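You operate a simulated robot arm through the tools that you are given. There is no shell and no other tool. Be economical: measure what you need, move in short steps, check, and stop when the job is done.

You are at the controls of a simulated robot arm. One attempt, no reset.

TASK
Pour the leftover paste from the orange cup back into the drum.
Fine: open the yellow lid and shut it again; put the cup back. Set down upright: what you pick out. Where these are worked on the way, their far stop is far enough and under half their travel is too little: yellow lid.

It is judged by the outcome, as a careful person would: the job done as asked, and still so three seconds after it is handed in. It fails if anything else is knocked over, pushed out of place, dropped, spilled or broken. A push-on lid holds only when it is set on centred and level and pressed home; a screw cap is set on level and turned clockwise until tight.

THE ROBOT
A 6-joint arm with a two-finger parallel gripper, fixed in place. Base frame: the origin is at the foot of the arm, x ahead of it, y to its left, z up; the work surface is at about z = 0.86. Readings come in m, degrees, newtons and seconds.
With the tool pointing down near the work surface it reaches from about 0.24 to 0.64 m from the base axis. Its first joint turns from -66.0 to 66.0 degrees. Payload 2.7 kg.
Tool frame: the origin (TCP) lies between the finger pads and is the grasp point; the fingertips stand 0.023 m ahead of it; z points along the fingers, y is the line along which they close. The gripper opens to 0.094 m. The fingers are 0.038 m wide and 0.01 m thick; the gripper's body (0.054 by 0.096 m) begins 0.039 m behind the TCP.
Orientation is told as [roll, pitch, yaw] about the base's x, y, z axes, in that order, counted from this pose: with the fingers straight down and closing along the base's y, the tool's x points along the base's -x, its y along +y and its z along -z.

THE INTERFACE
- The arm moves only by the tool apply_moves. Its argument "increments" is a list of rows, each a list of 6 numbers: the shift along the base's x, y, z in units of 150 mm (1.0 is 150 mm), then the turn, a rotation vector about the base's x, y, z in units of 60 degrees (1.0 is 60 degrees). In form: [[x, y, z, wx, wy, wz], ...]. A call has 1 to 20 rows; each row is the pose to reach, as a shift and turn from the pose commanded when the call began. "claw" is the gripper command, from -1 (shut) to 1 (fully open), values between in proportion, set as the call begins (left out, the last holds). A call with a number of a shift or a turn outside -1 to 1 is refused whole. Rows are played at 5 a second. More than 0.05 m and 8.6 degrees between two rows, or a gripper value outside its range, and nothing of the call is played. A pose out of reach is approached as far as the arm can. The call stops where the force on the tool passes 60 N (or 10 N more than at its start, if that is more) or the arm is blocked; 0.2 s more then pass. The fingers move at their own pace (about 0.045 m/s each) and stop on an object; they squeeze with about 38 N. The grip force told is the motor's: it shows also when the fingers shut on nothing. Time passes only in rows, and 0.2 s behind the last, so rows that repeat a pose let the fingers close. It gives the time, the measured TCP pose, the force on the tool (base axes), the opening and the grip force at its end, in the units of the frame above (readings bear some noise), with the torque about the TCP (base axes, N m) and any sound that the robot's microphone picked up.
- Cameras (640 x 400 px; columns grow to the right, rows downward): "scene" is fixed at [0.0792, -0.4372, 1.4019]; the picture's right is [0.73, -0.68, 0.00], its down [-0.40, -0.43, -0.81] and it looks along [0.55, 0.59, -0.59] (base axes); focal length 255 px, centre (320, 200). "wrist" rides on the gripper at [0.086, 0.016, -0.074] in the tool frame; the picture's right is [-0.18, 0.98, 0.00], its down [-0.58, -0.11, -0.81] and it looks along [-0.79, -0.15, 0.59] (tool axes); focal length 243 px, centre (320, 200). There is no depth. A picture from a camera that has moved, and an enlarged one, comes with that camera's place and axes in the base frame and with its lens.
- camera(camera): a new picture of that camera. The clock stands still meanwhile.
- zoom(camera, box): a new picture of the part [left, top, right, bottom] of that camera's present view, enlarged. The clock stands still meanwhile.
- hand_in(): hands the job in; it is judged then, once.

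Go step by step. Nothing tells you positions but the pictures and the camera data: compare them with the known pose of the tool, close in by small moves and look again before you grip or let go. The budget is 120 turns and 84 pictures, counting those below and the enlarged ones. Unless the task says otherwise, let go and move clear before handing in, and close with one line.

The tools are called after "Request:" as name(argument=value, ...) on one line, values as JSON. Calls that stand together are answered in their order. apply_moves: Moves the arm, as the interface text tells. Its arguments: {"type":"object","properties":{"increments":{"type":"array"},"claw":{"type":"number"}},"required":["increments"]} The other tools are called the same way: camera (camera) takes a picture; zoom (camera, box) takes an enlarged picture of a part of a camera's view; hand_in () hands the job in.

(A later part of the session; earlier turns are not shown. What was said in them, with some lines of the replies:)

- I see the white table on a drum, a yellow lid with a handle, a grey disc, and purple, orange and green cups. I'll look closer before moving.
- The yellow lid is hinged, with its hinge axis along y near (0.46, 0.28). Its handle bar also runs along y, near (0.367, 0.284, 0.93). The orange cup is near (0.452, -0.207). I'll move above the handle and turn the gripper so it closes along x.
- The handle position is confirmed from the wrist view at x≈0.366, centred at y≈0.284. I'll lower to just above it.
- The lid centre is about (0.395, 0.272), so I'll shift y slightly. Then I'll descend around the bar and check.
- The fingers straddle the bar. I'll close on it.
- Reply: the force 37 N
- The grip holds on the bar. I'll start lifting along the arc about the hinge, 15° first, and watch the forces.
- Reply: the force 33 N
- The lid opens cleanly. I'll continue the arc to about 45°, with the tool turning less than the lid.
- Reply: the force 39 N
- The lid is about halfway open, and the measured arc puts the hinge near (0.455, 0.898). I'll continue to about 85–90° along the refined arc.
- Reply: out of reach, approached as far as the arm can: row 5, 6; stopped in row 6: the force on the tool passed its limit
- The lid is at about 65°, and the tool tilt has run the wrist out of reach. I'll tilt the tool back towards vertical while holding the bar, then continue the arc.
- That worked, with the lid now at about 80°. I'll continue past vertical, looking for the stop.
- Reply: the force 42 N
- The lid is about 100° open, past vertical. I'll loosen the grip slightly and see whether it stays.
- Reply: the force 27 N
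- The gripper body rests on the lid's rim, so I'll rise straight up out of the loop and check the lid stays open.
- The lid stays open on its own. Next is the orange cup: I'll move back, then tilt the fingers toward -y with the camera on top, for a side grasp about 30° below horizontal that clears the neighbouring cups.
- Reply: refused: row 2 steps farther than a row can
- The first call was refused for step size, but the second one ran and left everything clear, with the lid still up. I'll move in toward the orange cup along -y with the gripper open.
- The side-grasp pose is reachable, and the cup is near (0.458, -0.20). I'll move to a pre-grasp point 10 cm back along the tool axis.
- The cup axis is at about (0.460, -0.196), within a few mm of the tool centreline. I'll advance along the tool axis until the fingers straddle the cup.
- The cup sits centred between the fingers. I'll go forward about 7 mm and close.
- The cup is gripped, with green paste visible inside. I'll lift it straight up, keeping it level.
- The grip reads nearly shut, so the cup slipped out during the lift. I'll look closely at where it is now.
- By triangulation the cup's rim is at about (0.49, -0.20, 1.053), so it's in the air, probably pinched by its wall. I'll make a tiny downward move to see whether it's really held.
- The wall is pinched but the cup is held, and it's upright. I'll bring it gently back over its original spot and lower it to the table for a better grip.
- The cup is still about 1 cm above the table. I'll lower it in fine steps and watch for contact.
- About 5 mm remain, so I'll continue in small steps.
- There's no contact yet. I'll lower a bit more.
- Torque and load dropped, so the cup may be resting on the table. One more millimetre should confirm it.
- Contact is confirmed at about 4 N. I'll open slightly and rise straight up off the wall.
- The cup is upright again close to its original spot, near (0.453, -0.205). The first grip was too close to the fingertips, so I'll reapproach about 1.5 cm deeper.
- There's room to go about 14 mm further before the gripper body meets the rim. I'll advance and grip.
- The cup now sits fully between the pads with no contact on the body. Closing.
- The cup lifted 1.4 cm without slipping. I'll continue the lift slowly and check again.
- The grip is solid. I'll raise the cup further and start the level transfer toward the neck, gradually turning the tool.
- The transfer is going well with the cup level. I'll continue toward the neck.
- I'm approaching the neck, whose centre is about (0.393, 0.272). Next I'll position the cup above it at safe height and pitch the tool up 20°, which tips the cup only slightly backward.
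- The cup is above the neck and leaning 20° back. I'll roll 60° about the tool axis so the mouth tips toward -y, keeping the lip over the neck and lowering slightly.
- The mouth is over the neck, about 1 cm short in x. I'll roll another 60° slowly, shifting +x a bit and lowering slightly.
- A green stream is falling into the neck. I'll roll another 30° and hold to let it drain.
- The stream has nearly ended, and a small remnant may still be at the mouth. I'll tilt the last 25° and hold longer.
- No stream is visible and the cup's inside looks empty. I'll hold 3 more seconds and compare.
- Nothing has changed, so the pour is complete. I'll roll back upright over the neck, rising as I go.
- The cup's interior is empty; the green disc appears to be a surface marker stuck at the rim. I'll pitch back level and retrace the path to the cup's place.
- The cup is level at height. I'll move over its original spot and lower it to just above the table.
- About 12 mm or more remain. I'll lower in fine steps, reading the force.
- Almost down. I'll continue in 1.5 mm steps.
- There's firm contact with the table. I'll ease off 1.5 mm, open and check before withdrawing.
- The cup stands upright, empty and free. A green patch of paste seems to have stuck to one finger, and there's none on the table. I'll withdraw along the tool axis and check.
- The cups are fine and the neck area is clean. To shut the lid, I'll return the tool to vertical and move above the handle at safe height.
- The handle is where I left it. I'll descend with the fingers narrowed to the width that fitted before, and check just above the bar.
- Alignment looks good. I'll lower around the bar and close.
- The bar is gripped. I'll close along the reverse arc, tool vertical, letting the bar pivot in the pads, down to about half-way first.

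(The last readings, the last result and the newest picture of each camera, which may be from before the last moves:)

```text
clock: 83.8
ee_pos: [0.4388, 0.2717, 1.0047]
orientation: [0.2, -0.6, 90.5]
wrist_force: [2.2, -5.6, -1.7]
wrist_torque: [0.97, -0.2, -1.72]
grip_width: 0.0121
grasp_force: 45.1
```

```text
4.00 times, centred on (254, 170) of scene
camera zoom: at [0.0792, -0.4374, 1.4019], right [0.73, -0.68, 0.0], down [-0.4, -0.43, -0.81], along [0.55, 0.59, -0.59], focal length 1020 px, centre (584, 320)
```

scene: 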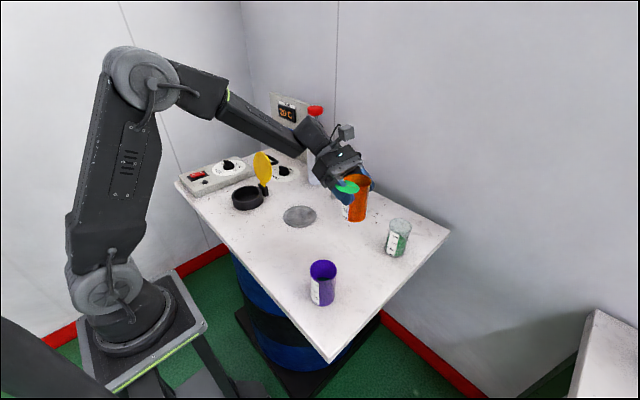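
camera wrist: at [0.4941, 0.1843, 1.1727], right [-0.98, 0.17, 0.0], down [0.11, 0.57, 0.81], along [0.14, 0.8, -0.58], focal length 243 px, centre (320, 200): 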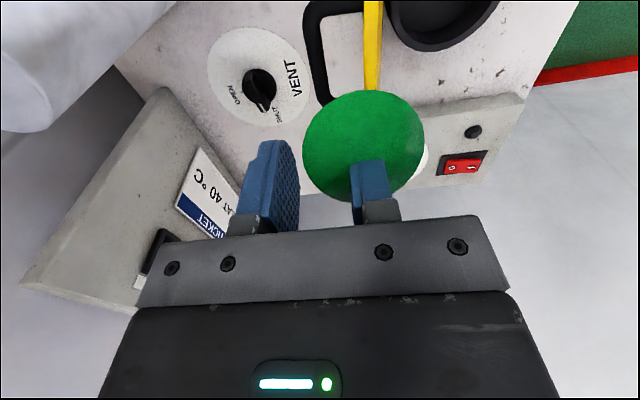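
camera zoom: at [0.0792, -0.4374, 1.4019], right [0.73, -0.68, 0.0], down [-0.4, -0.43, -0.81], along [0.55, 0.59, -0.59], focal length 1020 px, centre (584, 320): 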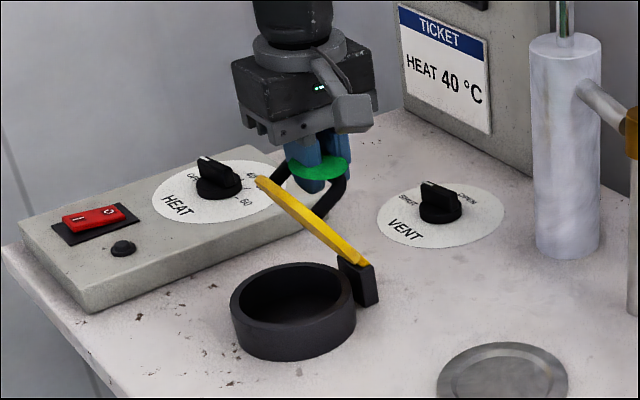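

Tracking well. I'll continue the arc down to shut.

Request:
apply_moves(increments=[[-0.042, 0, -0.009, 0, 0, 0], [-0.084, 0, -0.021, 0, 0, 0], [-0.125, 0, -0.035, 0, 0, 0], [-0.164, 0, -0.052, 0, 0, 0], [-0.203, 0, -0.072, 0, 0, 0], [-0.24, 0, -0.094, 0, 0, 0], [-0.276, 0, -0.119, 0, 0, 0], [-0.309, 0, -0.145, 0, 0, 0], [-0.341, 0, -0.174, 0, 0, 0], [-0.372, 0, -0.205, 0, 0, 0], [-0.4, 0, -0.238, 0, 0, 0], [-0.426, 0, -0.272, 0, 0, 0], [-0.457, 0, -0.321, 0, 0, 0], [-0.484, 0, -0.372, 0, 0, 0]])

Request:
zoom(camera="scene", box=[190, 120, 318, 220])

```text
clock: 86.8
ee_pos: [0.3663, 0.2711, 0.9488]
orientation: [0.1, -0.7, 90.6]
wrist_force: [4.1, -1.0, -1.1]
wrist_torque: [0.41, -0.17, -1.41]
grip_width: 0.0115
grasp_force: 45.2
```

```text
4.00 times, centred on (254, 170) of scene
camera zoom: at [0.0793, -0.4373, 1.4019], right [0.73, -0.68, 0.0], down [-0.4, -0.43, -0.81], along [0.55, 0.59, -0.59], focal length 1020 px, centre (584, 320)
```

zoom: 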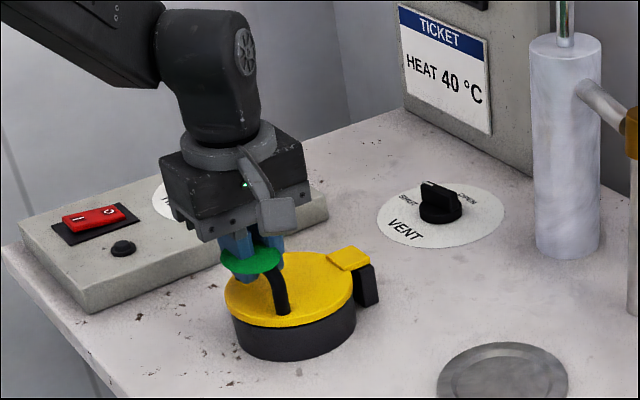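

Nearly shut. I'll lower the last centimetre until it seats.

Request:
apply_moves(increments=[[-0.013, 0, -0.032, 0, 0, 0], [-0.026, 0, -0.064, 0, 0, 0], [-0.03, 0, -0.085, 0, 0, 0], [-0.03, 0, -0.085, 0, 0, 0]])

```text
clock: 87.8
ee_pos: [0.3654, 0.2726, 0.9397]
orientation: [-0.5, -1.2, 90.6]
wrist_force: [20.9, -4.9, 35.8]
wrist_torque: [0.47, -0.06, -1.12]
grip_width: 0.0115
grasp_force: 45.3
```

The lid is seated, with 36 N pushing back. I'll open the fingers and rise clear.

Request:
apply_moves(increments=[[0, 0, 0.02, 0, 0, 0], [0, 0, 0.02, 0, 0, 0], [0, 0, 0.02, 0, 0, 0]], claw=0.1)

Request:
apply_moves(increments=[[0, 0, 0.1, 0, 0, 0], [0, 0, 0.25, 0, 0, 0], [0, 0, 0.5, 0, 0, 0], [0, 0, 0.75, 0, 0, 0], [0, 0, 1, 0, 0, 0]])

Request:
zoom(camera="scene", box=[190, 120, 318, 220])

Request:
camera(camera="scene")

```text
clock: 88.6
ee_pos: [0.3602, 0.2701, 0.9381]
orientation: [0.3, -0.6, 90.6]
wrist_force: [-0.5, 0.5, -0.6]
wrist_torque: [-0.04, -0.01, 0.01]
grip_width: 0.0517
grasp_force: 0.1
```

```text
clock: 89.8
ee_pos: [0.3602, 0.2719, 1.0882]
orientation: [0.2, -0.6, 90.5]
wrist_force: [1.0, -0.1, -0.5]
wrist_torque: [-0.01, 0.02, -0.02]
grip_width: 0.0518
grasp_force: 0.1
```

```text
4.00 times, centred on (254, 170) of scene
camera zoom: at [0.0792, -0.4373, 1.4019], right [0.73, -0.68, 0.0], down [-0.4, -0.43, -0.81], along [0.55, 0.59, -0.59], focal length 1020 px, centre (584, 320)
```

zoom: 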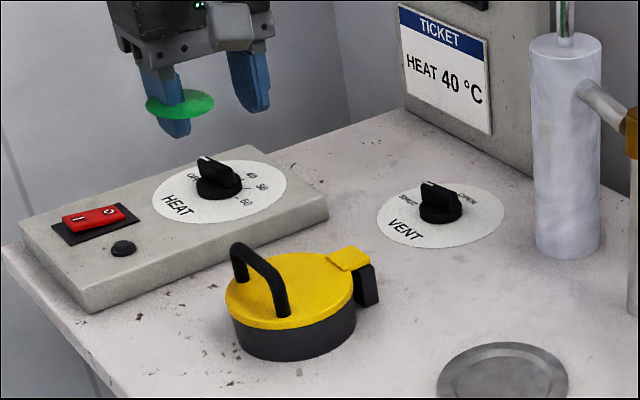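

```text
7 pictures are left
```

scene: 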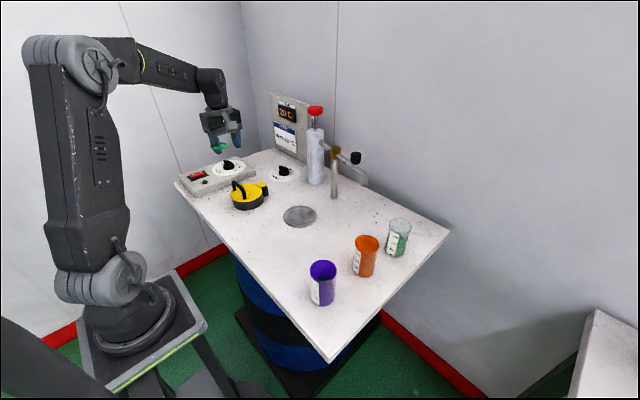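

The lid is shut, the emptied orange cup stands upright at its place, the other items look untouched, and the arm is clear. I'm handing in.

Request:
hand_in()

```text
The job is handed in.
```

I poured the orange cup's paste into the drum, shut the yellow lid and set the empty cup back upright within about 1 cm of its spot. Two flaws: some paste stuck to one gripper finger during the pour and is still there, and the cup slipped once on the first lift but I saw nothing spill.
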